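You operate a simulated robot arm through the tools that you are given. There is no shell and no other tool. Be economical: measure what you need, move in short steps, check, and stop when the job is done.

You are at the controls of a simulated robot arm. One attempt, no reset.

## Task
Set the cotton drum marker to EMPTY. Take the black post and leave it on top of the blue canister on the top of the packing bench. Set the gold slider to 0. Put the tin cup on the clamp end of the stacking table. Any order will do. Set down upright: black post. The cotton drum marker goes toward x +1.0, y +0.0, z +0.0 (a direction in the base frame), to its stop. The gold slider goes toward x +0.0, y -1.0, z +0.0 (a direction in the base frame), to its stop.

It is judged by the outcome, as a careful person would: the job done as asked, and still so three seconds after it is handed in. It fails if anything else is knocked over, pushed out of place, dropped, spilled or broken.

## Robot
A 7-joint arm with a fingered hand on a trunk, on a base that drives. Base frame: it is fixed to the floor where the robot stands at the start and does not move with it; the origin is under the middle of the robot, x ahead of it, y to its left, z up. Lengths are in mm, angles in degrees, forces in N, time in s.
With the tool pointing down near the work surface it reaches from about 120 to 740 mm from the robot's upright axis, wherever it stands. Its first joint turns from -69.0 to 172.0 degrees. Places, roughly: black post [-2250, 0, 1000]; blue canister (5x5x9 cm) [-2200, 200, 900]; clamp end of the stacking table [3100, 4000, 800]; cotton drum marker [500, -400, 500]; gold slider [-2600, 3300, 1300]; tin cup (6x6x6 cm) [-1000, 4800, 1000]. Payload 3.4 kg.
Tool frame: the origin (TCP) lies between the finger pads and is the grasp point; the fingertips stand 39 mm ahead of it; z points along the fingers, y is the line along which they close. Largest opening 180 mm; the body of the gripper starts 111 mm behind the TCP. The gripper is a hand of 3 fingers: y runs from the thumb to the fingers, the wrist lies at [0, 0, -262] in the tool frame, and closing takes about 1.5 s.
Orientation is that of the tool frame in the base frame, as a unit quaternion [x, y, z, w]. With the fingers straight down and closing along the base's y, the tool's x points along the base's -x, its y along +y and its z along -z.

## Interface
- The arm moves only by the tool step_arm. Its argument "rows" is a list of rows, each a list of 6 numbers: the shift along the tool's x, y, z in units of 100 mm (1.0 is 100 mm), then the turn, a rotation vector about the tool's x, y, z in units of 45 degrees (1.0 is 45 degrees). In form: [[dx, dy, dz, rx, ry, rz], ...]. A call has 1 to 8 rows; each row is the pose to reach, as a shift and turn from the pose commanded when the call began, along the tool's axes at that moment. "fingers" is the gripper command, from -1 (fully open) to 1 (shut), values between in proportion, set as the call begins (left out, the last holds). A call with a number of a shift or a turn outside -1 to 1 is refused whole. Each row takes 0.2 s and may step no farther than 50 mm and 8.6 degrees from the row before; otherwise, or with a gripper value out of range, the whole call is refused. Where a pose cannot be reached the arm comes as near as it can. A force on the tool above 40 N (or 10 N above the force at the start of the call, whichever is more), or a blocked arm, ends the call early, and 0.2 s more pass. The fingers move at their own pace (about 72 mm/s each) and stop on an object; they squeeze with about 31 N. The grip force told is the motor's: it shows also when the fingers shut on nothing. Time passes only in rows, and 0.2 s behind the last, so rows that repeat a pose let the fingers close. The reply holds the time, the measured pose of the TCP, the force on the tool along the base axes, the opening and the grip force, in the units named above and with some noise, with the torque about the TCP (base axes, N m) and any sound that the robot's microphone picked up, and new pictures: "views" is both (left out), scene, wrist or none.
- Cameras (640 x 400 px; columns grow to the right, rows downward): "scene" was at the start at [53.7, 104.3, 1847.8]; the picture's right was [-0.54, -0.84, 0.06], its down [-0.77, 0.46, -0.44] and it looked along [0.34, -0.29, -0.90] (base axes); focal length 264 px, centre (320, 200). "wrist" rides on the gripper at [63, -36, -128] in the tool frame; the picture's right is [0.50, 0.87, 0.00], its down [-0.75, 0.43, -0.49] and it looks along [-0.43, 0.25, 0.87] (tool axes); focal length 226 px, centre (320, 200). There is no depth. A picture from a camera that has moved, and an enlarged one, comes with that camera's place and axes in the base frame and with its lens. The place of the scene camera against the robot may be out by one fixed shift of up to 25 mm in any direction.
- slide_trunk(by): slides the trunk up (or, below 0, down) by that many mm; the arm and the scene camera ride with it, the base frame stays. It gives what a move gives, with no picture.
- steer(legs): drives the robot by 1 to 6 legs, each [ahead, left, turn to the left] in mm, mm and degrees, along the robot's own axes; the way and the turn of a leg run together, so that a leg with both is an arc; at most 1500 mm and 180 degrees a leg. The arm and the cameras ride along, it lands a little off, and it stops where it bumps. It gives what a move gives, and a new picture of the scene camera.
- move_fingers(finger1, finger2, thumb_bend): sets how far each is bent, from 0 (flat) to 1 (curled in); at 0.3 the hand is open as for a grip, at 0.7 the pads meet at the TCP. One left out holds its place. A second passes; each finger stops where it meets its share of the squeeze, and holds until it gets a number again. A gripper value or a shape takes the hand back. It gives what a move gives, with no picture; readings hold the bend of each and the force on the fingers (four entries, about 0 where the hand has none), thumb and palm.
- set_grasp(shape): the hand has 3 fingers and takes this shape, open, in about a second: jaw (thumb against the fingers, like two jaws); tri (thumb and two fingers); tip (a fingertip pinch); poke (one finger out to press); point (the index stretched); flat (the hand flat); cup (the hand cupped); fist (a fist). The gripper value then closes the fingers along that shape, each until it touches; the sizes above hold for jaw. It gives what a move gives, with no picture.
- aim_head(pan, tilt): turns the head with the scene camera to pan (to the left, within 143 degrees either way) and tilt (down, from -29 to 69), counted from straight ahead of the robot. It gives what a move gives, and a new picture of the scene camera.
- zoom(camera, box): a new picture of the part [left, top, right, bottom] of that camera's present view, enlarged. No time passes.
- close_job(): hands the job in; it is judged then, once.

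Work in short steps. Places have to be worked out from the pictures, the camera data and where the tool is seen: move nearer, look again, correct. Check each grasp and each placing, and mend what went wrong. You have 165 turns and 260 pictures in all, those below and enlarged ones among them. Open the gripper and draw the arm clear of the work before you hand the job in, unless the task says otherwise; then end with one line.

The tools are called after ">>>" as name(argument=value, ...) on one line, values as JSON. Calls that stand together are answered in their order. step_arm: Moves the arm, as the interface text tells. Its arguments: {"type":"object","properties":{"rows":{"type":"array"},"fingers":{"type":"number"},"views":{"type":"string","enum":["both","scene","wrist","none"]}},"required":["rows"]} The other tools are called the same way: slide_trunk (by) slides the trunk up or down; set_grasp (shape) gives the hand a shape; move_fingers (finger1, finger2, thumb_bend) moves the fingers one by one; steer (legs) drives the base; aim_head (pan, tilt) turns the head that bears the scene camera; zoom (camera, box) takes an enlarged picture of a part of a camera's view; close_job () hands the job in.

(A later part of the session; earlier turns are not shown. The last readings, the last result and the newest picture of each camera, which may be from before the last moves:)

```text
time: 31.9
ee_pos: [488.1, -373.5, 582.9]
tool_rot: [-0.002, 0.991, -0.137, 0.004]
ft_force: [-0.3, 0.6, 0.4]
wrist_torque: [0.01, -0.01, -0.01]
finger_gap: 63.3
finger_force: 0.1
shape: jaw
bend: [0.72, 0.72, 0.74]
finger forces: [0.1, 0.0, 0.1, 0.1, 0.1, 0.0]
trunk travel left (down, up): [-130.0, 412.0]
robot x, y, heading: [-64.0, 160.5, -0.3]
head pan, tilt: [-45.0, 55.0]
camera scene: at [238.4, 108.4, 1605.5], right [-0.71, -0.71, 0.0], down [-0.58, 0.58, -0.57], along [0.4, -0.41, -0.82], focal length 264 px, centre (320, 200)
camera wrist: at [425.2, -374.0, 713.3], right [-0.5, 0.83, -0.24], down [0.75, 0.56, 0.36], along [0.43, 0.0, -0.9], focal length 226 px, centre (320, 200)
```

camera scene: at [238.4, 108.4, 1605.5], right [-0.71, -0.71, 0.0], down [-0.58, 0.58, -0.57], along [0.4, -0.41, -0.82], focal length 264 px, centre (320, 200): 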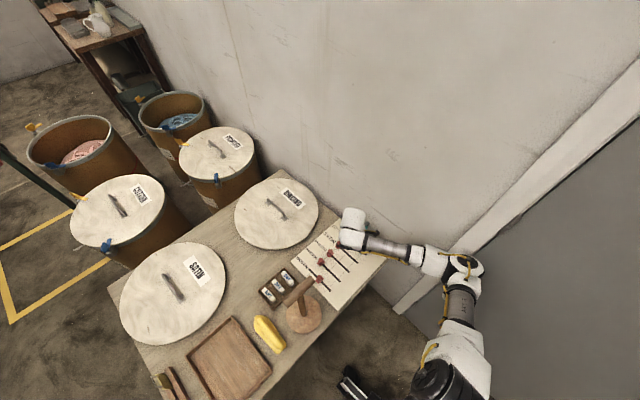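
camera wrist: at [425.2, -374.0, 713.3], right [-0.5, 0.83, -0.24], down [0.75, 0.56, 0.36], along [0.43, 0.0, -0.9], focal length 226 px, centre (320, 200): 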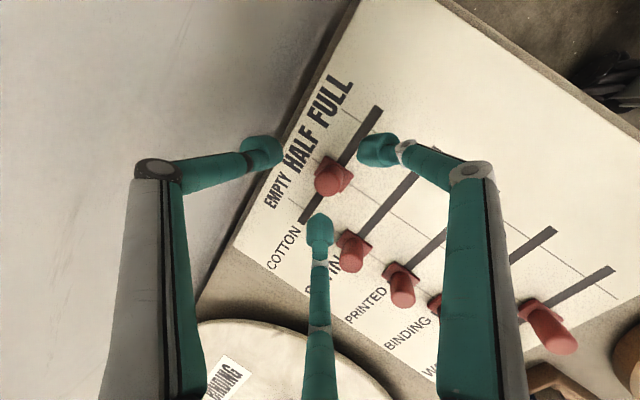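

The marker sits centred between the three tips. I lower 18 more and close the fingers on it.

>>> slide_trunk(by=-18)

>>> step_arm(rows=[[0, 0, 0, 0, 0, 0], [0, 0, 0, 0, 0, 0], [0, 0, 0, 0, 0, 0], [0, 0, 0, 0, 0, 0], [0, 0, 0, 0, 0, 0]], fingers=0.75, views="wrist")

```text
time: 32.5
ee_pos: [485.8, -370.4, 567.4]
tool_rot: [-0.003, 0.99, -0.138, 0.005]
ft_force: [0.0, -0.5, -0.5]
wrist_torque: [-0.04, 0.02, 0.01]
finger_gap: 63.4
finger_force: 0.0
shape: jaw
bend: [0.72, 0.72, 0.74]
finger forces: [0.1, 0.1, 0.0, 0.1, 0.1, 0.1]
trunk travel left (down, up): [-112.0, 430.0]
robot x, y, heading: [-65.0, 163.7, -0.0]
head pan, tilt: [-45.0, 55.0]
```

```text
time: 33.7
ee_pos: [486.4, -369.7, 565.6]
tool_rot: [-0.003, 0.99, -0.138, 0.005]
ft_force: [1.9, 1.0, 0.2]
wrist_torque: [0.05, -0.02, 0.03]
finger_gap: 23.5
finger_force: 0.0
shape: jaw
bend: [0.71, 0.71, 0.73]
finger forces: [0.0, 1.2, 0.0, 0.0, 0.0, 0.0]
trunk travel left (down, up): [-112.0, 430.0]
robot x, y, heading: [-67.5, 162.8, -0.1]
head pan, tilt: [-45.0, 55.0]
camera wrist: at [423.8, -371.4, 697.6], right [-0.5, 0.83, -0.24], down [0.75, 0.56, 0.36], along [0.43, 0.0, -0.9], focal length 226 px, centre (320, 200)
```

wrist: 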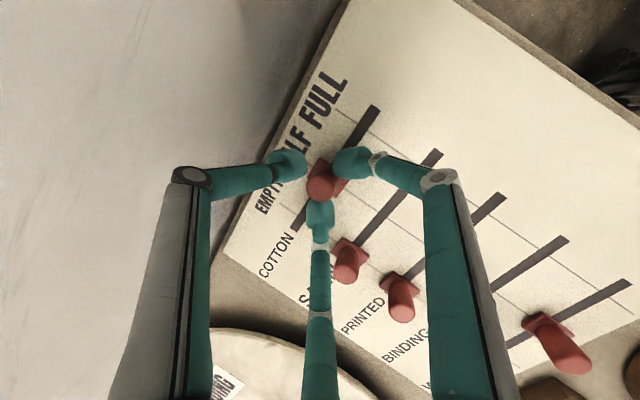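

The marker is loosely held. I drive 50 ahead to carry it toward EMPTY.

>>> steer(legs=[[50, 0, 0]])

>>> step_arm(rows=[[0, 0, 0, 0, 0, 0]], views="wrist")

```text
time: 34.6
ee_pos: [538.3, -369.9, 567.4]
tool_rot: [-0.005, 0.99, -0.139, 0.004]
ft_force: [0.8, 0.2, 1.2]
wrist_torque: [-0.04, 0.04, 0.02]
finger_gap: 22.9
finger_force: 0.0
shape: jaw
bend: [0.71, 0.71, 0.73]
finger forces: [0.1, 0.7, 0.0, 0.0, 0.0, 0.0]
trunk travel left (down, up): [-112.0, 430.0]
robot x, y, heading: [-16.7, 162.9, 0.2]
head pan, tilt: [-45.0, 55.0]
camera scene: at [317.9, 127.8, 1582.2], right [-0.71, -0.71, 0.01], down [-0.58, 0.57, -0.58], along [0.4, -0.41, -0.82], focal length 264 px, centre (320, 200)
```

scene: 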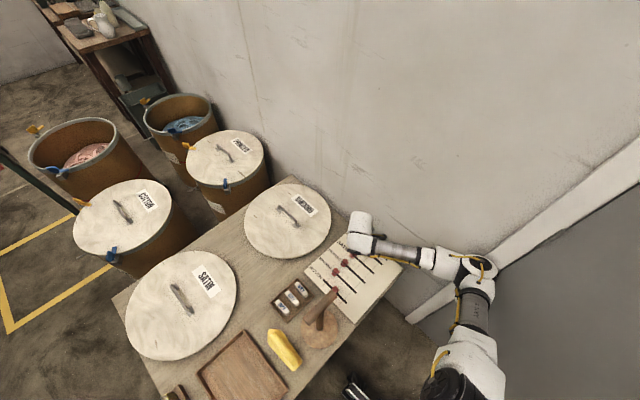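

```text
time: 35.0
ee_pos: [538.4, -367.4, 560.8]
tool_rot: [-0.006, 0.991, -0.133, 0.004]
ft_force: [0.4, -0.3, 0.0]
wrist_torque: [0.0, -0.03, 0.0]
finger_gap: 22.5
finger_force: 0.0
shape: jaw
bend: [0.71, 0.71, 0.73]
finger forces: [0.0, 0.3, 0.0, 0.0, 0.0, 0.0]
trunk travel left (down, up): [-112.0, 430.0]
robot x, y, heading: [-17.4, 166.6, 0.0]
head pan, tilt: [-45.0, 55.0]
camera wrist: at [475.8, -370.4, 691.8], right [-0.51, 0.83, -0.23], down [0.74, 0.56, 0.37], along [0.43, 0.01, -0.9], focal length 226 px, centre (320, 200)
```

wrist: 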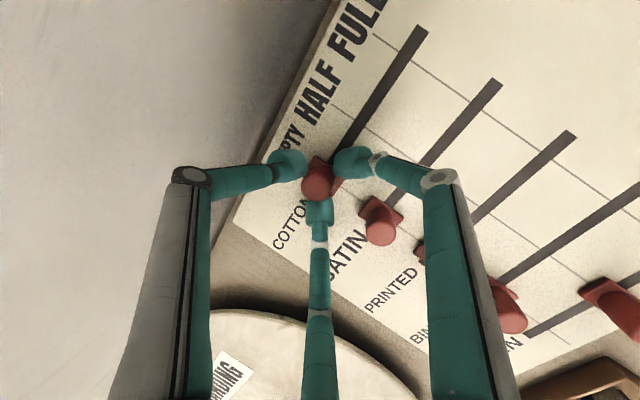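

The marker follows. I drive 14 more to bring it to its stop.

>>> steer(legs=[[14, 0, 0]])

>>> step_arm(rows=[[0, 0, 0, 0, 0, 0]], views="wrist")

```text
time: 35.8
ee_pos: [552.0, -375.3, 568.3]
tool_rot: [-0.003, 0.991, -0.137, 0.006]
ft_force: [-4.8, 2.1, 1.9]
wrist_torque: [0.1, 0.25, -0.03]
finger_gap: 25.1
finger_force: 0.1
shape: jaw
bend: [0.7, 0.71, 0.73]
finger forces: [5.3, 0.1, 0.0, 0.0, 0.0, 0.0]
trunk travel left (down, up): [-112.0, 430.0]
robot x, y, heading: [1.4, 161.4, -0.1]
head pan, tilt: [-45.0, 55.0]
camera scene: at [328.3, 127.6, 1583.7], right [-0.71, -0.71, 0.01], down [-0.58, 0.57, -0.58], along [0.4, -0.41, -0.82], focal length 264 px, centre (320, 200)
```

scene: 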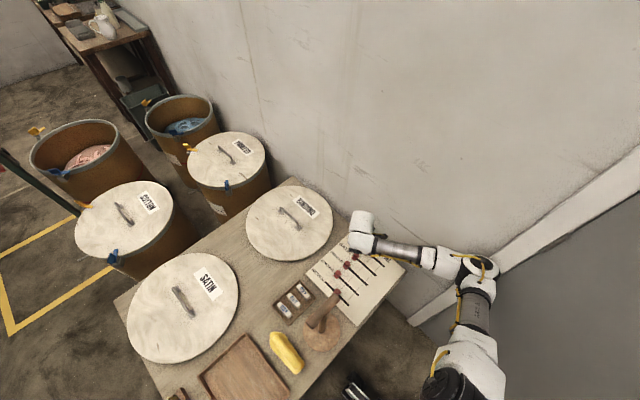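

```text
time: 36.2
ee_pos: [550.2, -374.7, 561.1]
tool_rot: [-0.004, 0.991, -0.133, 0.006]
ft_force: [-4.4, 0.9, 0.5]
wrist_torque: [0.06, 0.14, -0.02]
finger_gap: 25.0
finger_force: 0.0
shape: jaw
bend: [0.7, 0.71, 0.73]
finger forces: [4.1, 0.0, 0.1, 0.0, 0.0, 0.0]
trunk travel left (down, up): [-112.0, 430.0]
robot x, y, heading: [-1.5, 166.3, 0.2]
head pan, tilt: [-45.0, 55.0]
camera wrist: at [487.4, -377.1, 692.4], right [-0.51, 0.83, -0.23], down [0.74, 0.56, 0.37], along [0.44, 0.01, -0.9], focal length 226 px, centre (320, 200)
```

wrist: 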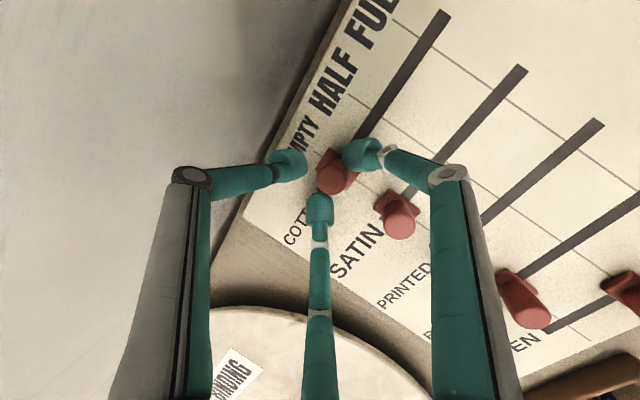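

The pushing finger now reads 4–5 N, apparently at the stop. I push a little more to confirm.

>>> steer(legs=[[10, 0, 0]])

>>> step_arm(rows=[[0, 0, 0, 0, 0, 0]], views="wrist")

```text
time: 37.0
ee_pos: [560.0, -379.8, 566.1]
tool_rot: [-0.002, 0.991, -0.136, 0.006]
ft_force: [-8.4, 2.1, -0.3]
wrist_torque: [0.15, 0.29, -0.04]
finger_gap: 28.3
finger_force: 0.1
shape: jaw
bend: [0.67, 0.71, 0.73]
finger forces: [8.6, 0.0, 0.0, 0.0, 0.0, 0.0]
trunk travel left (down, up): [-112.0, 430.0]
robot x, y, heading: [11.5, 163.3, 0.0]
head pan, tilt: [-45.0, 55.0]
camera scene: at [341.7, 123.3, 1582.8], right [-0.71, -0.71, 0.01], down [-0.58, 0.57, -0.58], along [0.4, -0.41, -0.82], focal length 264 px, centre (320, 200)
```

scene: 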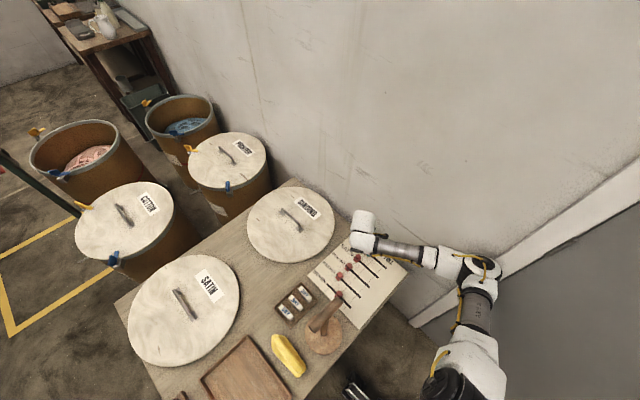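

```text
time: 37.4
ee_pos: [559.5, -378.0, 560.8]
tool_rot: [-0.004, 0.991, -0.13, 0.006]
ft_force: [-8.2, 2.6, 4.6]
wrist_torque: [0.15, 0.46, -0.09]
finger_gap: 27.4
finger_force: 0.1
shape: jaw
bend: [0.68, 0.71, 0.73]
finger forces: [9.6, 0.1, 0.0, 0.0, 0.2, 0.0]
trunk travel left (down, up): [-112.0, 430.0]
robot x, y, heading: [7.6, 162.6, 0.0]
head pan, tilt: [-45.0, 55.0]
camera wrist: at [496.4, -380.9, 690.9], right [-0.51, 0.83, -0.23], down [0.74, 0.56, 0.37], along [0.44, 0.02, -0.9], focal length 226 px, centre (320, 200)
```

wrist: 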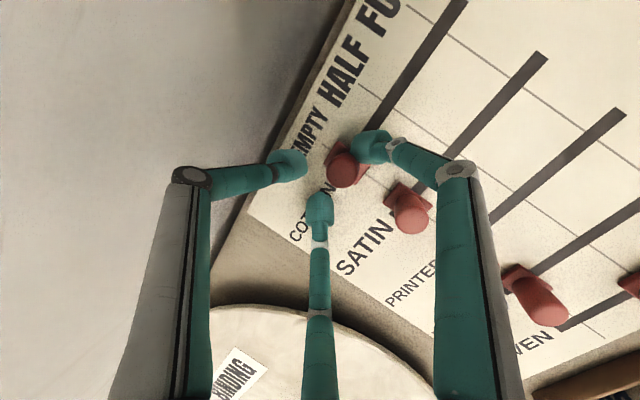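

The marker is firmly at its stop. I open slightly, back off and lift out.

>>> steer(legs=[[-12, 0, 0]])

>>> step_arm(rows=[[0, 0, 0, 0, 0, 0], [0, 0, 0, 0, 0, 0], [0, 0, 0, 0, 0, 0]], fingers=0.3, views="none")

>>> slide_trunk(by=160)

>>> step_arm(rows=[[0, 0, 0, 0, 0, 0]], views="wrist")

```text
time: 38.3
ee_pos: [555.5, -364.2, 556.8]
tool_rot: [-0.014, 0.993, -0.117, 0.013]
ft_force: [-5.9, -2.6, 3.3]
wrist_torque: [-0.04, 0.29, 0.01]
finger_gap: 24.3
finger_force: 0.0
shape: jaw
bend: [0.71, 0.71, 0.73]
finger forces: [7.3, 0.0, 0.0, 0.0, 0.0, 0.0]
trunk travel left (down, up): [-112.0, 430.0]
robot x, y, heading: [3.6, 165.1, 0.7]
head pan, tilt: [-45.0, 55.0]
stopped in leg 1: the robot was blocked; the commanded pose is now the measured one
camera scene: at [351.7, 134.7, 1578.5], right [-0.7, -0.72, 0.02], down [-0.6, 0.56, -0.57], along [0.4, -0.41, -0.82], focal length 264 px, centre (320, 200)
```

scene: 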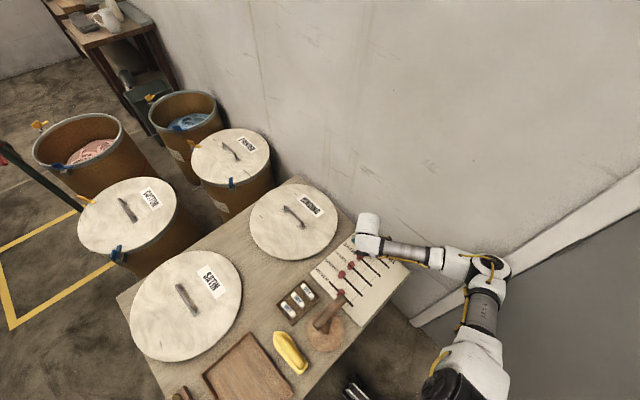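

```text
time: 39.1
ee_pos: [556.4, -364.2, 555.4]
tool_rot: [-0.013, 0.993, -0.116, 0.013]
ft_force: [-0.4, 1.6, 3.1]
wrist_torque: [0.1, 0.13, -0.02]
finger_gap: 62.5
finger_force: 0.1
shape: jaw
bend: [0.72, 0.72, 0.74]
finger forces: [4.4, 0.1, 0.0, 0.1, 0.1, 0.0]
trunk travel left (down, up): [-112.0, 430.0]
robot x, y, heading: [1.8, 163.2, 0.8]
head pan, tilt: [-45.0, 55.0]
```

```text
time: 40.9
ee_pos: [549.7, -374.8, 718.4]
tool_rot: [-0.009, 0.993, -0.117, 0.017]
ft_force: [-0.1, -0.6, -0.9]
wrist_torque: [-0.02, 0.03, -0.05]
finger_gap: 62.5
finger_force: 0.1
shape: jaw
bend: [0.72, 0.72, 0.74]
finger forces: [0.1, 0.0, 0.0, 0.0, 0.0, 0.0]
trunk travel left (down, up): [-272.0, 270.0]
robot x, y, heading: [2.4, 164.0, 0.5]
head pan, tilt: [-45.0, 55.0]
```

```text
time: 41.3
ee_pos: [548.7, -376.1, 719.5]
tool_rot: [-0.01, 0.993, -0.117, 0.017]
ft_force: [-0.2, 0.7, 0.7]
wrist_torque: [-0.03, 0.0, 0.01]
finger_gap: 62.5
finger_force: 0.0
shape: jaw
bend: [0.72, 0.72, 0.74]
finger forces: [0.0, 0.1, 0.0, 0.0, 0.1, 0.0]
trunk travel left (down, up): [-272.0, 270.0]
robot x, y, heading: [1.3, 164.3, 0.4]
head pan, tilt: [-45.0, 55.0]
camera wrist: at [482.7, -383.4, 847.6], right [-0.51, 0.83, -0.22], down [0.73, 0.55, 0.4], along [0.45, 0.05, -0.89], focal length 226 px, centre (320, 200)
```

wrist: 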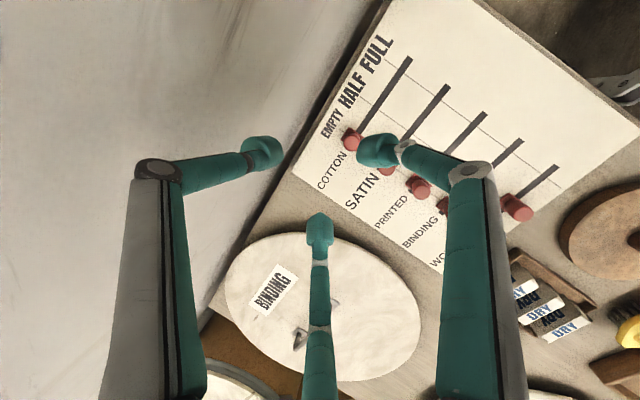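

Cotton is at EMPTY. I leave the wall: drive left and slightly back, then survey the room.

>>> steer(legs=[[-60, 150, 0], [-300, 300, 0]])

>>> aim_head(pan=-10, tilt=25)

>>> aim_head(pan=140, tilt=25)

```text
time: 44.9
ee_pos: [180.0, 60.8, 711.8]
tool_rot: [-0.008, 0.994, -0.112, 0.016]
ft_force: [-0.1, 0.2, -0.5]
wrist_torque: [0.02, -0.04, 0.01]
finger_gap: 63.0
finger_force: 0.1
shape: jaw
bend: [0.72, 0.72, 0.74]
finger forces: [0.0, 0.0, 0.0, 0.1, 0.0, 0.0]
trunk travel left (down, up): [-272.0, 270.0]
robot x, y, heading: [-366.0, 611.0, 0.6]
head pan, tilt: [-45.0, 55.0]
camera scene: at [-252.3, 528.9, 1766.8], right [-0.7, -0.71, -0.01], down [-0.59, 0.58, -0.56], along [0.41, -0.39, -0.83], focal length 264 px, centre (320, 200)
```

scene: 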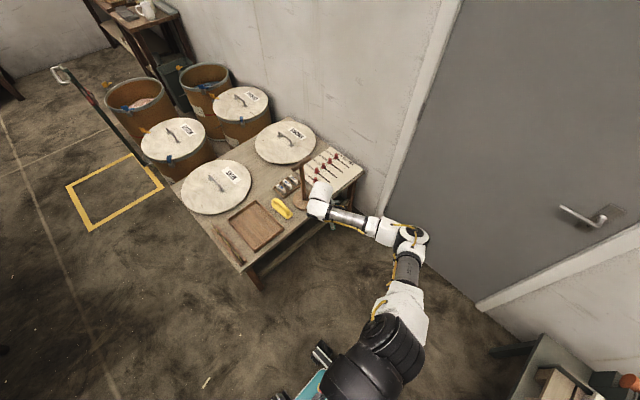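

```text
time: 45.9
ee_pos: [178.5, 72.0, 720.3]
tool_rot: [-0.008, 0.993, -0.12, 0.016]
ft_force: [0.0, -0.1, 0.4]
wrist_torque: [-0.02, 0.01, -0.02]
finger_gap: 62.9
finger_force: 0.1
shape: jaw
bend: [0.72, 0.72, 0.74]
finger forces: [0.1, 0.0, 0.0, 0.0, 0.0, 0.0]
trunk travel left (down, up): [-272.0, 270.0]
robot x, y, heading: [-366.2, 609.5, 0.4]
head pan, tilt: [-10.0, 25.0]
camera scene: at [-212.6, 578.1, 1811.5], right [-0.16, -0.99, -0.01], down [-0.42, 0.08, -0.9], along [0.89, -0.15, -0.43], focal length 264 px, centre (320, 200)
```

scene: 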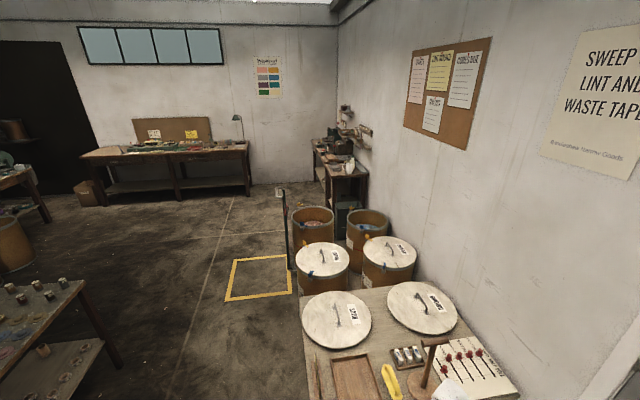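

```text
time: 48.3
ee_pos: [179.3, 72.1, 721.4]
tool_rot: [-0.007, 0.993, -0.119, 0.017]
ft_force: [-0.2, -0.2, 0.9]
wrist_torque: [-0.04, 0.02, 0.0]
finger_gap: 62.8
finger_force: 0.0
shape: jaw
bend: [0.72, 0.72, 0.74]
finger forces: [0.0, 0.0, 0.2, 0.0, 0.0, 0.0]
trunk travel left (down, up): [-272.0, 270.0]
robot x, y, heading: [-369.9, 607.6, 0.7]
head pan, tilt: [140.0, 25.0]
camera scene: at [-374.7, 655.3, 1812.6], right [0.64, 0.77, 0.0], down [0.32, -0.26, -0.91], along [-0.7, 0.58, -0.42], focal length 264 px, centre (320, 200)
```

scene: 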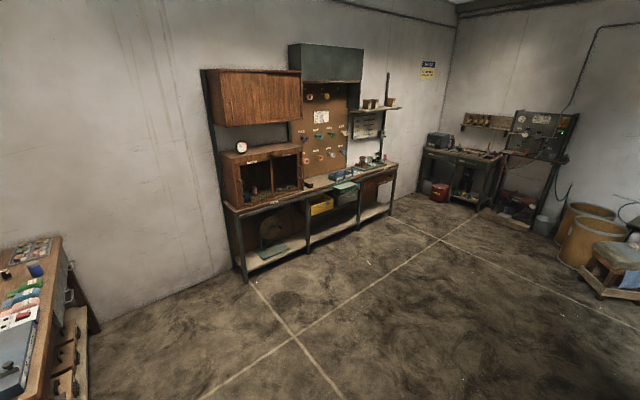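

The packing bench is at left of this view (blue object near (-2220,180)). I look at the bench by zoom and pan to the left side too.

>>> zoom(camera="scene", box=[0, 220, 160, 400])

>>> aim_head(pan=75, tilt=22)

```text
2.22 times, centred on (80, 310) of scene
camera zoom: at [-374.7, 655.3, 1812.6], right [0.64, 0.77, 0.0], down [0.32, -0.26, -0.91], along [-0.7, 0.58, -0.42], focal length 586 px, centre (853, -44)
```

zoom: 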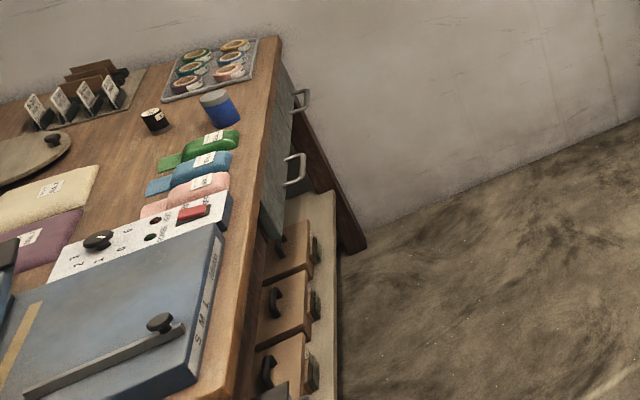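

```text
time: 49.6
ee_pos: [178.8, 71.0, 721.3]
tool_rot: [-0.007, 0.993, -0.119, 0.016]
ft_force: [0.2, -0.6, 0.3]
wrist_torque: [-0.01, 0.03, 0.01]
finger_gap: 62.7
finger_force: 0.1
shape: jaw
bend: [0.72, 0.72, 0.74]
finger forces: [0.0, 0.1, 0.1, 0.0, 0.0, 0.0]
trunk travel left (down, up): [-272.0, 270.0]
robot x, y, heading: [-364.9, 609.7, 0.6]
head pan, tilt: [75.0, 22.0]
camera scene: at [-280.5, 686.4, 1817.3], right [0.97, -0.25, 0.0], down [-0.1, -0.36, -0.93], along [0.23, 0.9, -0.37], focal length 264 px, centre (320, 200)
```

scene: 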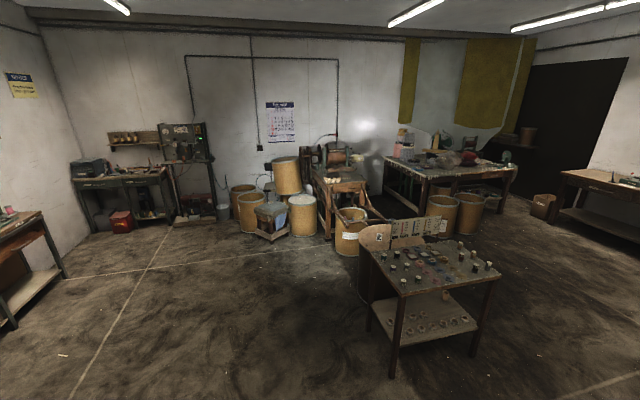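

Black item near (-2250,90) and blue canister near (-2140,210); bench front edge y≈290. I raise the trunk, go clear to the left, turn right 90°, and drive along the bench.

>>> slide_trunk(by=265)

>>> steer(legs=[[0, 550, 0], [0, 0, -90], [0, -900, 0], [0, -750, 0]])

>>> aim_head(pan=0, tilt=45)

```text
time: 52.4
ee_pos: [179.9, 71.7, 986.6]
tool_rot: [-0.008, 0.993, -0.118, 0.017]
ft_force: [0.0, 0.0, 1.0]
wrist_torque: [-0.01, 0.02, 0.01]
finger_gap: 62.7
finger_force: 0.1
shape: jaw
bend: [0.72, 0.72, 0.74]
finger forces: [0.0, 0.0, 0.0, 0.0, 0.1, 0.0]
trunk travel left (down, up): [-537.0, 5.0]
robot x, y, heading: [-369.4, 611.6, 0.7]
head pan, tilt: [75.0, 22.0]
```

```text
time: 67.3
ee_pos: [-2551.0, 599.5, 990.4]
tool_rot: [0.698, 0.706, -0.098, -0.074]
ft_force: [-0.4, 0.0, -0.4]
wrist_torque: [-0.01, 0.0, -0.02]
finger_gap: 62.8
finger_force: 0.1
shape: jaw
bend: [0.72, 0.72, 0.74]
finger forces: [0.1, 0.1, 0.0, 0.1, 0.0, 0.1]
trunk travel left (down, up): [-537.0, 5.0]
robot x, y, heading: [-2014.7, 1142.7, -89.8]
head pan, tilt: [75.0, 22.0]
camera scene: at [-1918.8, 1142.5, 2081.5], right [-0.25, -0.97, 0.0], down [-0.37, 0.1, -0.93], along [0.9, -0.23, -0.38], focal length 264 px, centre (320, 200)
```

scene: 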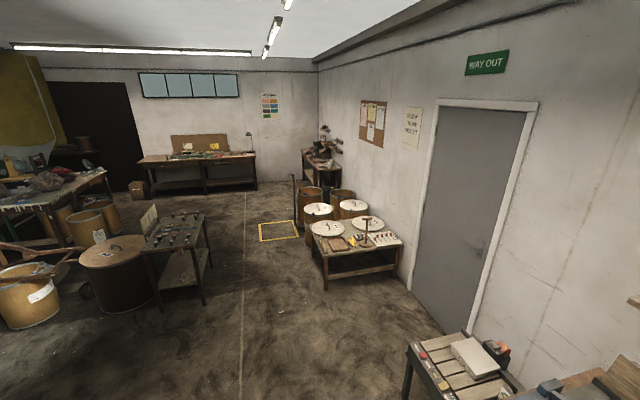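

```text
time: 68.8
ee_pos: [-2551.9, 600.3, 987.7]
tool_rot: [0.698, 0.706, -0.099, -0.073]
ft_force: [0.4, 0.9, -0.2]
wrist_torque: [0.02, 0.02, 0.01]
finger_gap: 62.9
finger_force: 0.1
shape: jaw
bend: [0.72, 0.72, 0.74]
finger forces: [0.0, 0.0, 0.0, 0.0, 0.1, 0.0]
trunk travel left (down, up): [-537.0, 5.0]
robot x, y, heading: [-2016.1, 1140.4, -89.5]
head pan, tilt: [0.0, 45.0]
camera scene: at [-2028.7, 1084.4, 2046.3], right [-1.0, -0.01, -0.01], down [0.0, 0.71, -0.71], along [0.01, -0.71, -0.71], focal length 264 px, centre (320, 200)
```

scene: 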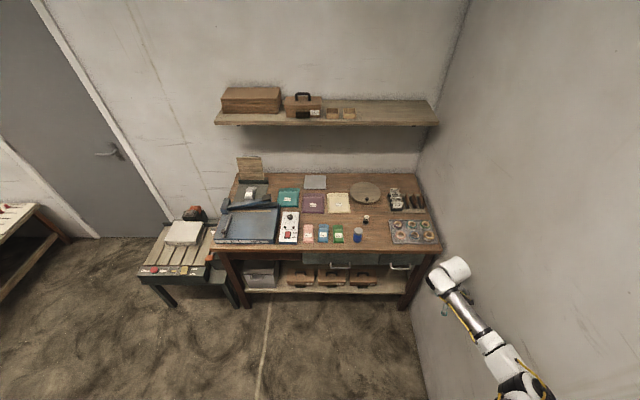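

I zoom on the bench top to identify the black post and canister.

>>> zoom(camera="scene", box=[280, 170, 450, 276])

>>> zoom(camera="scene", box=[345, 205, 393, 245])

```text
3.76 times, centred on (365, 223) of scene
camera zoom: at [-2028.7, 1084.4, 2046.3], right [-1.0, -0.01, -0.01], down [0.0, 0.71, -0.71], along [0.01, -0.71, -0.71], focal length 993 px, centre (151, 113)
```

zoom: 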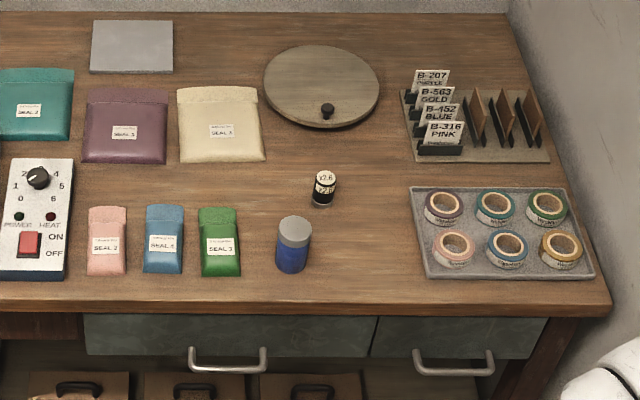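

```text
10.00 times, centred on (369, 225) of scene
camera zoom: at [-2028.7, 1084.4, 2046.3], right [-1.0, -0.01, -0.01], down [0.0, 0.71, -0.71], along [0.01, -0.71, -0.71], focal length 2637 px, centre (-170, -50)
```

zoom: 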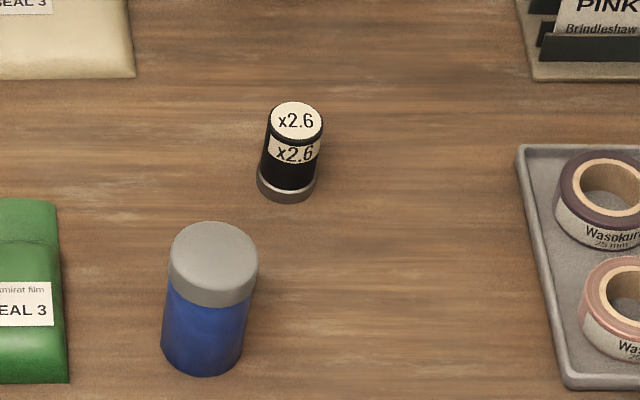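

The black post (≈32×55, "x2.6") stands near (-2277,99), the canister near (-2215,217). I set the tool straight down and turn it 60° so no finger faces the canister, with a 64 opening.

>>> step_arm(rows=[[0, 0, 0, -0.155, 0.022, 0], [0, 0, 0, -0.31, 0.045, 0]], views="none")

>>> step_arm(rows=[[0, 0, 0, 0, 0, -0.165], [0, 0, 0, 0, 0, -0.33], [0, 0, 0, 0, 0, -0.5], [0, 0, 0, 0, 0, -0.665], [0, 0, 0, 0, 0, -0.83], [0, 0, 0, 0, 0, -1.0]], views="none")

>>> step_arm(rows=[[0, 0, 0, 0, 0, -0.165], [0, 0, 0, 0, 0, -0.33]], views="wrist")

```text
time: 69.4
ee_pos: [-2560.8, 600.3, 985.1]
tool_rot: [0.704, 0.711, 0.003, 0.002]
ft_force: [-0.5, 0.2, -0.2]
wrist_torque: [0.0, 0.0, -0.01]
finger_gap: 62.7
finger_force: 0.0
shape: jaw
bend: [0.72, 0.72, 0.74]
finger forces: [0.1, 0.0, 0.1, 0.0, 0.0, 0.0]
trunk travel left (down, up): [-537.0, 5.0]
robot x, y, heading: [-2019.5, 1143.8, -89.7]
head pan, tilt: [0.0, 45.0]
```

```text
time: 70.8
ee_pos: [-2553.6, 600.8, 988.4]
tool_rot: [0.376, 0.926, 0.002, 0.001]
ft_force: [0.2, 0.5, 0.8]
wrist_torque: [-0.02, -0.01, 0.01]
finger_gap: 62.8
finger_force: 0.0
shape: jaw
bend: [0.72, 0.72, 0.74]
finger forces: [0.0, 0.0, 0.0, 0.0, 0.1, 0.0]
trunk travel left (down, up): [-537.0, 5.0]
robot x, y, heading: [-2016.4, 1141.0, -89.6]
head pan, tilt: [0.0, 45.0]
```

```text
time: 71.4
ee_pos: [-2555.2, 601.4, 988.3]
tool_rot: [0.254, 0.967, 0.001, 0.002]
ft_force: [0.3, 0.4, 1.0]
wrist_torque: [-0.01, 0.02, 0.01]
finger_gap: 62.8
finger_force: 0.0
shape: jaw
bend: [0.72, 0.72, 0.74]
finger forces: [0.0, 0.0, 0.0, 0.0, 0.1, 0.0]
trunk travel left (down, up): [-537.0, 5.0]
robot x, y, heading: [-2014.0, 1141.7, -89.8]
head pan, tilt: [0.0, 45.0]
camera wrist: at [-2628.1, 599.3, 1113.4], right [-0.01, 1.0, 0.0], down [0.87, 0.01, 0.5], along [0.5, 0.01, -0.87], focal length 226 px, centre (320, 200)
```

wrist: 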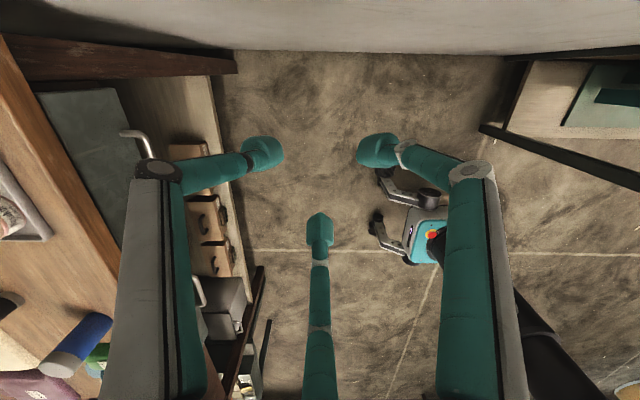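

I drive so the hand comes just short of the bench edge beside the post, and look again.

>>> steer(legs=[[250, 260, 0]])

>>> step_arm(rows=[[0, 0, 0, 0, 0, 0]], views="wrist")

```text
time: 73.7
ee_pos: [-2303.1, 353.1, 984.2]
tool_rot: [0.255, 0.967, 0.003, 0.005]
ft_force: [-0.2, -0.3, -1.2]
wrist_torque: [0.0, 0.03, 0.0]
finger_gap: 62.5
finger_force: 0.0
shape: jaw
bend: [0.72, 0.72, 0.74]
finger forces: [0.0, 0.0, 0.0, 0.1, 0.1, 0.0]
trunk travel left (down, up): [-537.0, 5.0]
robot x, y, heading: [-1757.1, 895.7, -89.7]
head pan, tilt: [0.0, 45.0]
camera scene: at [-1784.6, 836.0, 2046.1], right [-1.0, -0.01, -0.01], down [0.01, 0.71, -0.71], along [0.01, -0.71, -0.71], focal length 264 px, centre (320, 200)
```

scene: 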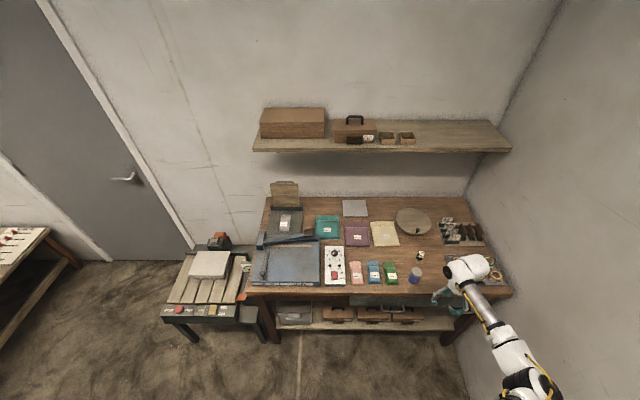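

```text
time: 74.1
ee_pos: [-2285.0, 353.6, 994.8]
tool_rot: [0.255, 0.967, 0.0, -0.004]
ft_force: [-0.2, 0.4, 0.2]
wrist_torque: [0.01, 0.01, 0.0]
finger_gap: 62.9
finger_force: 0.0
shape: jaw
bend: [0.72, 0.72, 0.74]
finger forces: [0.0, 0.0, 0.0, 0.1, 0.1, 0.1]
trunk travel left (down, up): [-537.0, 5.0]
robot x, y, heading: [-1753.9, 896.2, -89.8]
head pan, tilt: [0.0, 45.0]
camera wrist: at [-2356.5, 353.2, 1120.9], right [-0.01, 1.0, 0.0], down [0.87, 0.01, 0.49], along [0.49, 0.01, -0.87], focal length 226 px, centre (320, 200)
```

wrist: 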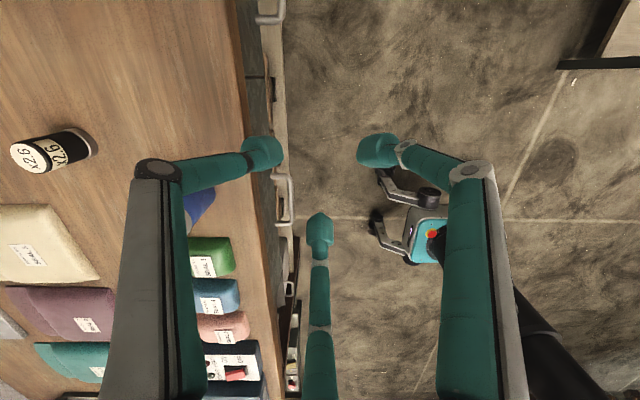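

Post measured at (-2287,88), top z≈920. I go round the canister: 65 toward -x, 263 ahead, 62 back toward +x, then look.

>>> steer(legs=[[0, -65, 0], [263, 0, 0], [0, 62, 0]])

>>> step_arm(rows=[[0, 0, 0, 0, 0, 0]], views="wrist")

```text
time: 77.2
ee_pos: [-2306.3, 90.1, 988.0]
tool_rot: [0.255, 0.967, 0.001, 0.003]
ft_force: [0.2, 0.5, -0.4]
wrist_torque: [-0.03, -0.04, 0.0]
finger_gap: 62.6
finger_force: 0.0
shape: jaw
bend: [0.72, 0.72, 0.74]
finger forces: [0.1, 0.0, 0.1, 0.1, 0.1, 0.0]
trunk travel left (down, up): [-537.0, 5.0]
robot x, y, heading: [-1762.4, 627.0, -89.7]
head pan, tilt: [0.0, 45.0]
camera scene: at [-1745.5, 572.5, 2046.0], right [-1.0, -0.01, 0.01], down [-0.01, 0.71, -0.71], along [0.0, -0.71, -0.71], focal length 264 px, centre (320, 200)
```

scene: 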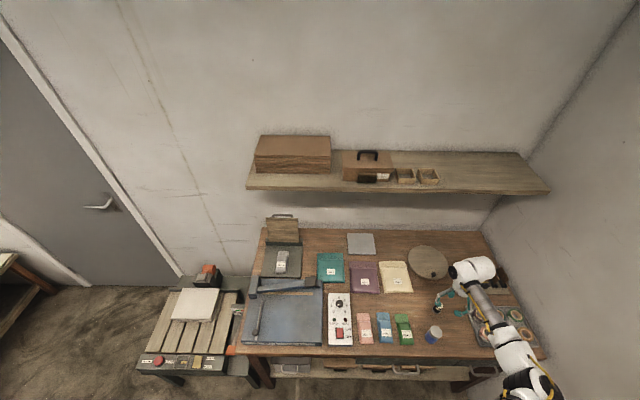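

```text
time: 77.6
ee_pos: [-2319.0, 91.9, 978.4]
tool_rot: [0.254, 0.967, 0.002, 0.009]
ft_force: [-0.1, 1.1, 0.0]
wrist_torque: [-0.05, 0.06, 0.0]
finger_gap: 62.9
finger_force: 0.1
shape: jaw
bend: [0.72, 0.72, 0.74]
finger forces: [0.0, 0.0, 0.0, 0.0, 0.0, 0.0]
trunk travel left (down, up): [-537.0, 5.0]
robot x, y, heading: [-1764.2, 629.7, -89.4]
head pan, tilt: [0.0, 45.0]
camera wrist: at [-2392.8, 90.4, 1103.6], right [-0.01, 1.0, 0.0], down [0.86, 0.01, 0.51], along [0.51, 0.0, -0.86], focal length 226 px, centre (320, 200)
```

wrist: 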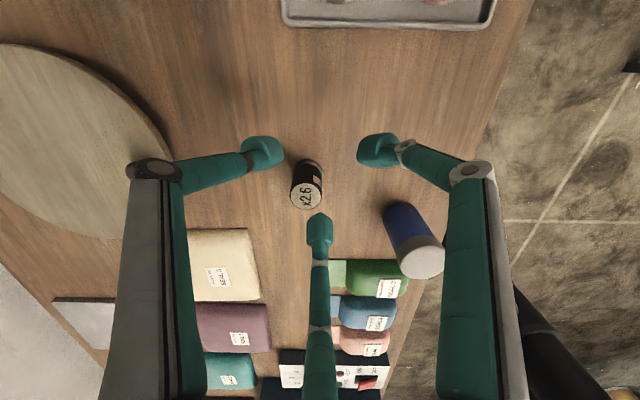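

Post now measured (-2290,79), canister (-2236,189). I shift the hand over the post and lower 35.

>>> step_arm(rows=[[-0.316, 0.03, 0, 0, 0, 0], [-0.316, 0.03, 0, 0, 0, 0]], views="none")

>>> slide_trunk(by=-30)

>>> step_arm(rows=[[0, 0, 0, 0, 0, 0], [0, 0, 0, 0, 0, 0]], views="wrist")

```text
time: 78.4
ee_pos: [-2325.7, 79.7, 969.9]
tool_rot: [0.259, 0.966, 0.002, 0.019]
ft_force: [-0.2, 0.3, 0.0]
wrist_torque: [0.01, -0.01, 0.02]
finger_gap: 63.0
finger_force: 0.1
shape: jaw
bend: [0.72, 0.72, 0.74]
finger forces: [0.0, 0.1, 0.1, 0.0, 0.0, 0.0]
trunk travel left (down, up): [-537.0, 5.0]
robot x, y, heading: [-1779.0, 626.5, -89.8]
head pan, tilt: [0.0, 45.0]
stopped in row 2: the arm was blocked; the commanded pose is now the measured one
```

```text
time: 79.1
ee_pos: [-2328.9, 80.3, 940.5]
tool_rot: [0.259, 0.966, 0.002, 0.019]
ft_force: [-0.7, 1.1, 0.0]
wrist_torque: [-0.04, -0.15, 0.0]
finger_gap: 63.5
finger_force: 0.1
shape: jaw
bend: [0.72, 0.72, 0.74]
finger forces: [0.0, 0.5, 0.0, 0.0, 0.0, 0.0]
trunk travel left (down, up): [-507.0, 35.0]
robot x, y, heading: [-1777.7, 628.2, -89.8]
head pan, tilt: [0.0, 45.0]
```

```text
time: 79.7
ee_pos: [-2290.6, 79.4, 958.4]
tool_rot: [0.258, 0.966, -0.001, 0.005]
ft_force: [0.6, 0.0, 0.1]
wrist_torque: [0.02, 0.01, -0.01]
finger_gap: 63.1
finger_force: 0.0
shape: jaw
bend: [0.72, 0.72, 0.74]
finger forces: [0.0, 0.0, 0.1, 0.0, 0.0, 0.0]
trunk travel left (down, up): [-507.0, 35.0]
robot x, y, heading: [-1765.8, 629.4, -89.6]
head pan, tilt: [0.0, 45.0]
camera wrist: at [-2362.6, 79.9, 1082.8], right [0.0, 1.0, 0.0], down [0.87, 0.0, 0.5], along [0.5, 0.0, -0.87], focal length 226 px, centre (320, 200)
```

wrist: 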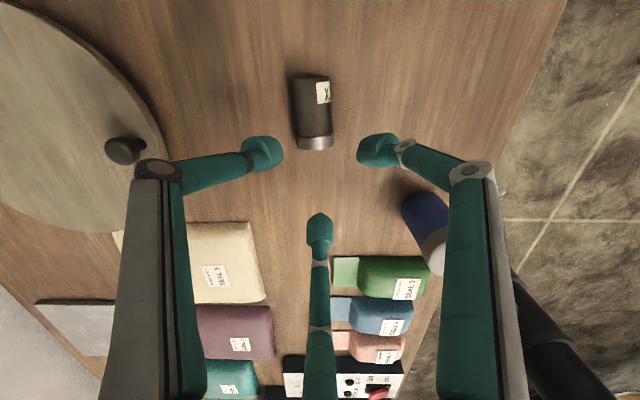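

The sway of the raised trunk made a fingertip tip the post over; it now lies on its side near (-2331,74), base toward +x. I must regrasp and upright it. First let things settle and look again.

>>> step_arm(rows=[[0, 0, -0.2, 0, 0, 0], [0, 0, -0.4, 0, 0, 0], [0, 0, -0.4, 0, 0, 0], [0, 0, -0.4, 0, 0, 0], [0, 0, -0.4, 0, 0, 0], [0, 0, -0.4, 0, 0, 0]], views="wrist")

>>> aim_head(pan=-35, tilt=55)

```text
time: 81.1
ee_pos: [-2303.5, 79.4, 991.0]
tool_rot: [0.257, 0.966, -0.001, 0.011]
ft_force: [0.5, 0.6, -0.1]
wrist_torque: [-0.01, 0.01, 0.02]
finger_gap: 63.2
finger_force: 0.0
shape: jaw
bend: [0.72, 0.72, 0.74]
finger forces: [0.0, 0.0, 0.0, 0.0, 0.0, 0.0]
trunk travel left (down, up): [-507.0, 35.0]
robot x, y, heading: [-1770.6, 626.7, -90.1]
head pan, tilt: [0.0, 45.0]
camera wrist: at [-2377.7, 79.5, 1115.7], right [0.0, 1.0, -0.01], down [0.86, 0.0, 0.51], along [0.51, 0.0, -0.86], focal length 226 px, centre (320, 200)
```

wrist: 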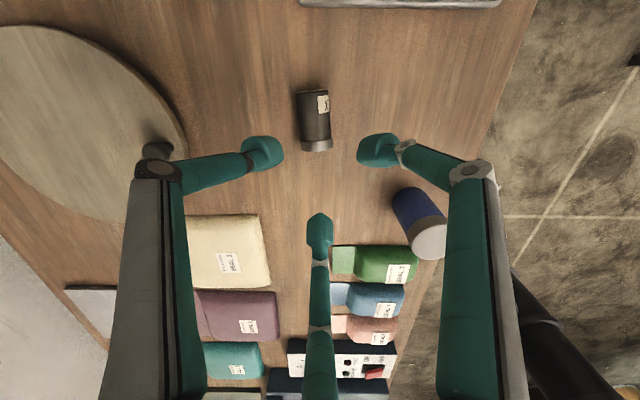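

```text
time: 82.1
ee_pos: [-2294.8, 80.4, 996.0]
tool_rot: [0.257, 0.966, -0.001, 0.007]
ft_force: [0.8, -0.2, 0.5]
wrist_torque: [0.02, 0.06, 0.02]
finger_gap: 63.0
finger_force: 0.0
shape: jaw
bend: [0.72, 0.72, 0.74]
finger forces: [0.0, 0.0, 0.0, 0.0, 0.0, 0.0]
trunk travel left (down, up): [-507.0, 35.0]
robot x, y, heading: [-1765.1, 628.0, -89.7]
head pan, tilt: [-35.0, 55.0]
camera scene: at [-1814.9, 590.9, 2003.2], right [-0.82, 0.57, 0.0], down [0.47, 0.67, -0.57], along [-0.32, -0.47, -0.82], focal length 264 px, centre (320, 200)
```

scene: 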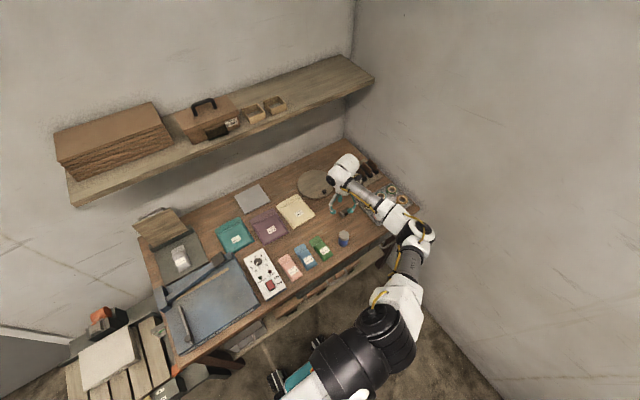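

The whole robot sways slowly after driving when the trunk is high. I let it settle with idle rows before going on.

>>> step_arm(rows=[[0, 0, 0, 0, 0, 0], [0, 0, 0, 0, 0, 0], [0, 0, 0, 0, 0, 0], [0, 0, 0, 0, 0, 0], [0, 0, 0, 0, 0, 0], [0, 0, 0, 0, 0, 0], [0, 0, 0, 0, 0, 0], [0, 0, 0, 0, 0, 0]], views="none")

>>> step_arm(rows=[[0, 0, 0, 0, 0, -0.165], [0, 0, 0, 0, 0, -0.33], [0, 0, 0, 0, 0, -0.5], [0, 0, 0, 0, 0, -0.655], [0, 0, 0, 0, 0, -0.655]], views="wrist")

```text
time: 83.9
ee_pos: [-2299.0, 80.3, 992.8]
tool_rot: [0.257, 0.966, 0.0, 0.008]
ft_force: [0.1, 0.2, 0.1]
wrist_torque: [0.03, 0.03, 0.01]
finger_gap: 62.8
finger_force: 0.0
shape: jaw
bend: [0.72, 0.72, 0.74]
finger forces: [0.1, 0.0, 0.1, 0.1, 0.0, 0.0]
trunk travel left (down, up): [-507.0, 35.0]
robot x, y, heading: [-1766.1, 631.6, -89.7]
head pan, tilt: [-35.0, 55.0]
```

```text
time: 85.1
ee_pos: [-2305.0, 80.0, 991.3]
tool_rot: [0.003, 1.0, -0.003, 0.011]
ft_force: [-0.4, 0.2, -0.5]
wrist_torque: [-0.03, -0.01, 0.02]
finger_gap: 63.2
finger_force: 0.0
shape: jaw
bend: [0.72, 0.72, 0.74]
finger forces: [0.1, 0.0, 0.1, 0.0, 0.0, 0.0]
trunk travel left (down, up): [-507.0, 35.0]
robot x, y, heading: [-1770.6, 627.0, -90.0]
head pan, tilt: [-35.0, 55.0]
camera wrist: at [-2369.5, 44.2, 1115.8], right [-0.49, 0.87, -0.01], down [0.75, 0.43, 0.51], along [0.45, 0.24, -0.86], focal length 226 px, centre (320, 200)
```

wrist: 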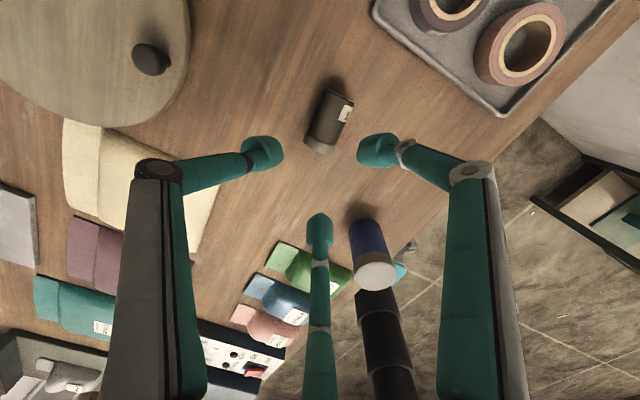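

Yaw is fine; the post lies along 196° centred at (-2331,71). I align, centre over it, open to 90 and settle.

>>> step_arm(rows=[[0.13, -0.045, 0, 0, 0, -0.18], [0.26, -0.09, 0, 0, 0, -0.36], [0.26, -0.09, 0, 0, 0, -0.36], [0.26, -0.09, 0, 0, 0, -0.36], [0.26, -0.09, 0, 0, 0, -0.36], [0.26, -0.09, 0, 0, 0, -0.36], [0.26, -0.09, 0, 0, 0, -0.36], [0.26, -0.09, 0, 0, 0, -0.36]], fingers=0, views="none")

>>> slide_trunk(by=-40)

>>> step_arm(rows=[[0, 0, 0, 0, 0, 0], [0, 0, 0, 0, 0, 0], [0, 0, 0, 0, 0, 0], [0, 0, 0, 0, 0, 0], [0, 0, 0, 0, 0, 0], [0, 0, 0, 0, 0, 0]], views="wrist")

```text
time: 86.9
ee_pos: [-2293.2, 90.3, 984.3]
tool_rot: [-0.115, 0.993, -0.006, 0.004]
ft_force: [-0.4, -0.6, -0.5]
wrist_torque: [-0.01, 0.02, 0.02]
finger_gap: 89.6
finger_force: 0.0
shape: jaw
bend: [0.71, 0.71, 0.72]
finger forces: [0.0, 0.0, 0.0, 0.0, 0.0, 0.1]
out of reach, approached as far as the arm can: row 1, 2, 3, 4, 5, 6, 7, 8
trunk travel left (down, up): [-507.0, 35.0]
robot x, y, heading: [-1771.0, 628.6, -90.0]
head pan, tilt: [-35.0, 55.0]
```

```text
time: 87.8
ee_pos: [-2293.8, 91.7, 943.7]
tool_rot: [-0.115, 0.993, -0.006, 0.003]
ft_force: [0.1, 0.2, -0.6]
wrist_torque: [0.01, 0.0, 0.04]
finger_gap: 89.6
finger_force: 0.1
shape: jaw
bend: [0.71, 0.71, 0.72]
finger forces: [0.0, 0.1, 0.0, 0.0, 0.1, 0.0]
trunk travel left (down, up): [-467.0, 75.0]
robot x, y, heading: [-1766.4, 628.8, -89.7]
head pan, tilt: [-35.0, 55.0]
```

```text
time: 89.2
ee_pos: [-2294.5, 91.1, 942.6]
tool_rot: [-0.115, 0.993, -0.006, 0.004]
ft_force: [-0.2, 0.0, 0.4]
wrist_torque: [0.02, -0.04, 0.0]
finger_gap: 89.4
finger_force: 0.1
shape: jaw
bend: [0.71, 0.71, 0.72]
finger forces: [0.0, 0.1, 0.0, 0.0, 0.0, 0.0]
trunk travel left (down, up): [-467.0, 75.0]
robot x, y, heading: [-1772.0, 625.8, -90.1]
head pan, tilt: [-35.0, 55.0]
camera wrist: at [-2346.4, 42.8, 1070.1], right [-0.68, 0.73, -0.01], down [0.63, 0.6, 0.49], along [0.37, 0.33, -0.87], focal length 226 px, centre (320, 200)
```

wrist: 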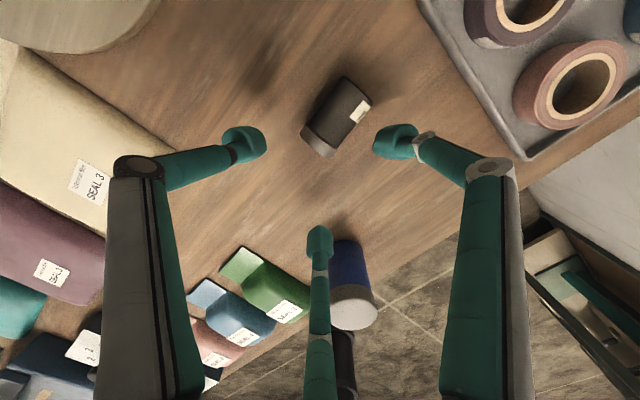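

Target was out of reach. I raise 45 again, shift the base 60 right and 25 ahead, and settle.

>>> slide_trunk(by=45)

>>> steer(legs=[[20, -70, 0]])

>>> step_arm(rows=[[0, 0, 0, 0, 0, 0], [0, 0, 0, 0, 0, 0], [0, 0, 0, 0, 0, 0], [0, 0, 0, 0, 0, 0], [0, 0, 0, 0, 0, 0], [0, 0, 0, 0, 0, 0], [0, 0, 0, 0, 0, 0], [0, 0, 0, 0, 0, 0]], views="wrist")

```text
time: 90.0
ee_pos: [-2293.9, 91.5, 987.2]
tool_rot: [-0.115, 0.993, -0.006, 0.004]
ft_force: [-0.4, 0.1, 0.1]
wrist_torque: [-0.03, 0.05, 0.03]
finger_gap: 89.7
finger_force: 0.0
shape: jaw
bend: [0.71, 0.71, 0.72]
finger forces: [0.0, 0.1, 0.0, 0.1, 0.0, 0.0]
trunk travel left (down, up): [-512.0, 30.0]
robot x, y, heading: [-1769.8, 629.7, -89.8]
head pan, tilt: [-35.0, 55.0]
```

```text
time: 91.0
ee_pos: [-2335.5, 73.3, 1001.4]
tool_rot: [-0.115, 0.993, -0.008, -0.008]
ft_force: [0.8, -0.9, -1.0]
wrist_torque: [0.0, 0.02, 0.02]
finger_gap: 89.6
finger_force: 0.1
shape: jaw
bend: [0.71, 0.71, 0.72]
finger forces: [0.0, 0.0, 0.1, 0.0, 0.0, 0.1]
trunk travel left (down, up): [-512.0, 30.0]
robot x, y, heading: [-1830.8, 609.7, -90.0]
head pan, tilt: [-35.0, 55.0]
camera scene: at [-1875.6, 574.7, 2007.9], right [-0.82, 0.57, 0.0], down [0.47, 0.67, -0.57], along [-0.33, -0.47, -0.82], focal length 264 px, centre (320, 200)
```

scene: 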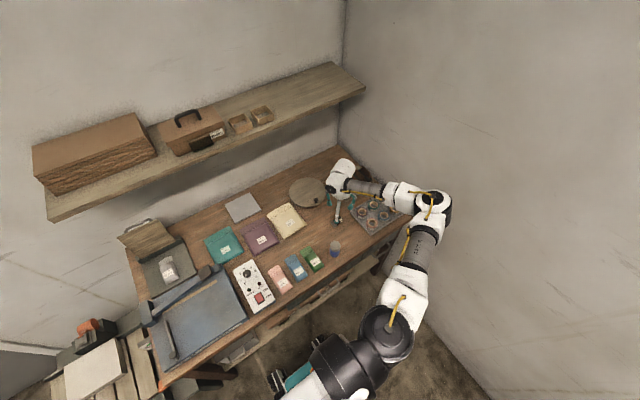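

```text
time: 92.8
ee_pos: [-2315.5, 71.3, 1007.9]
tool_rot: [-0.117, 0.993, -0.008, -0.014]
ft_force: [0.4, -0.5, -0.2]
wrist_torque: [0.07, 0.04, 0.03]
finger_gap: 89.9
finger_force: 0.0
shape: jaw
bend: [0.71, 0.71, 0.72]
finger forces: [0.1, 0.0, 0.0, 0.1, 0.1, 0.0]
trunk travel left (down, up): [-512.0, 30.0]
robot x, y, heading: [-1829.2, 608.6, -90.0]
head pan, tilt: [-35.0, 55.0]
camera wrist: at [-2364.1, 23.1, 1138.0], right [-0.69, 0.73, 0.0], down [0.64, 0.61, 0.46], along [0.33, 0.32, -0.89], focal length 226 px, centre (320, 200)
```

wrist: 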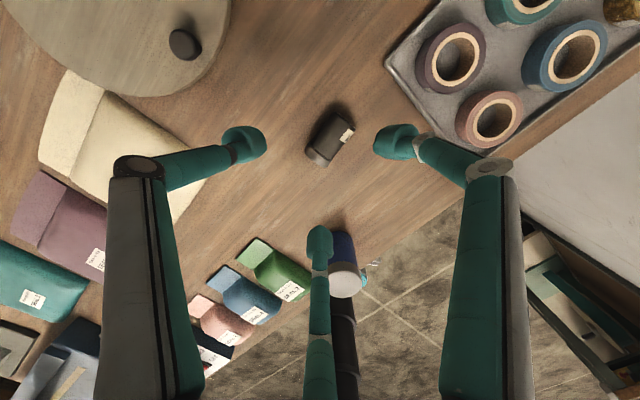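

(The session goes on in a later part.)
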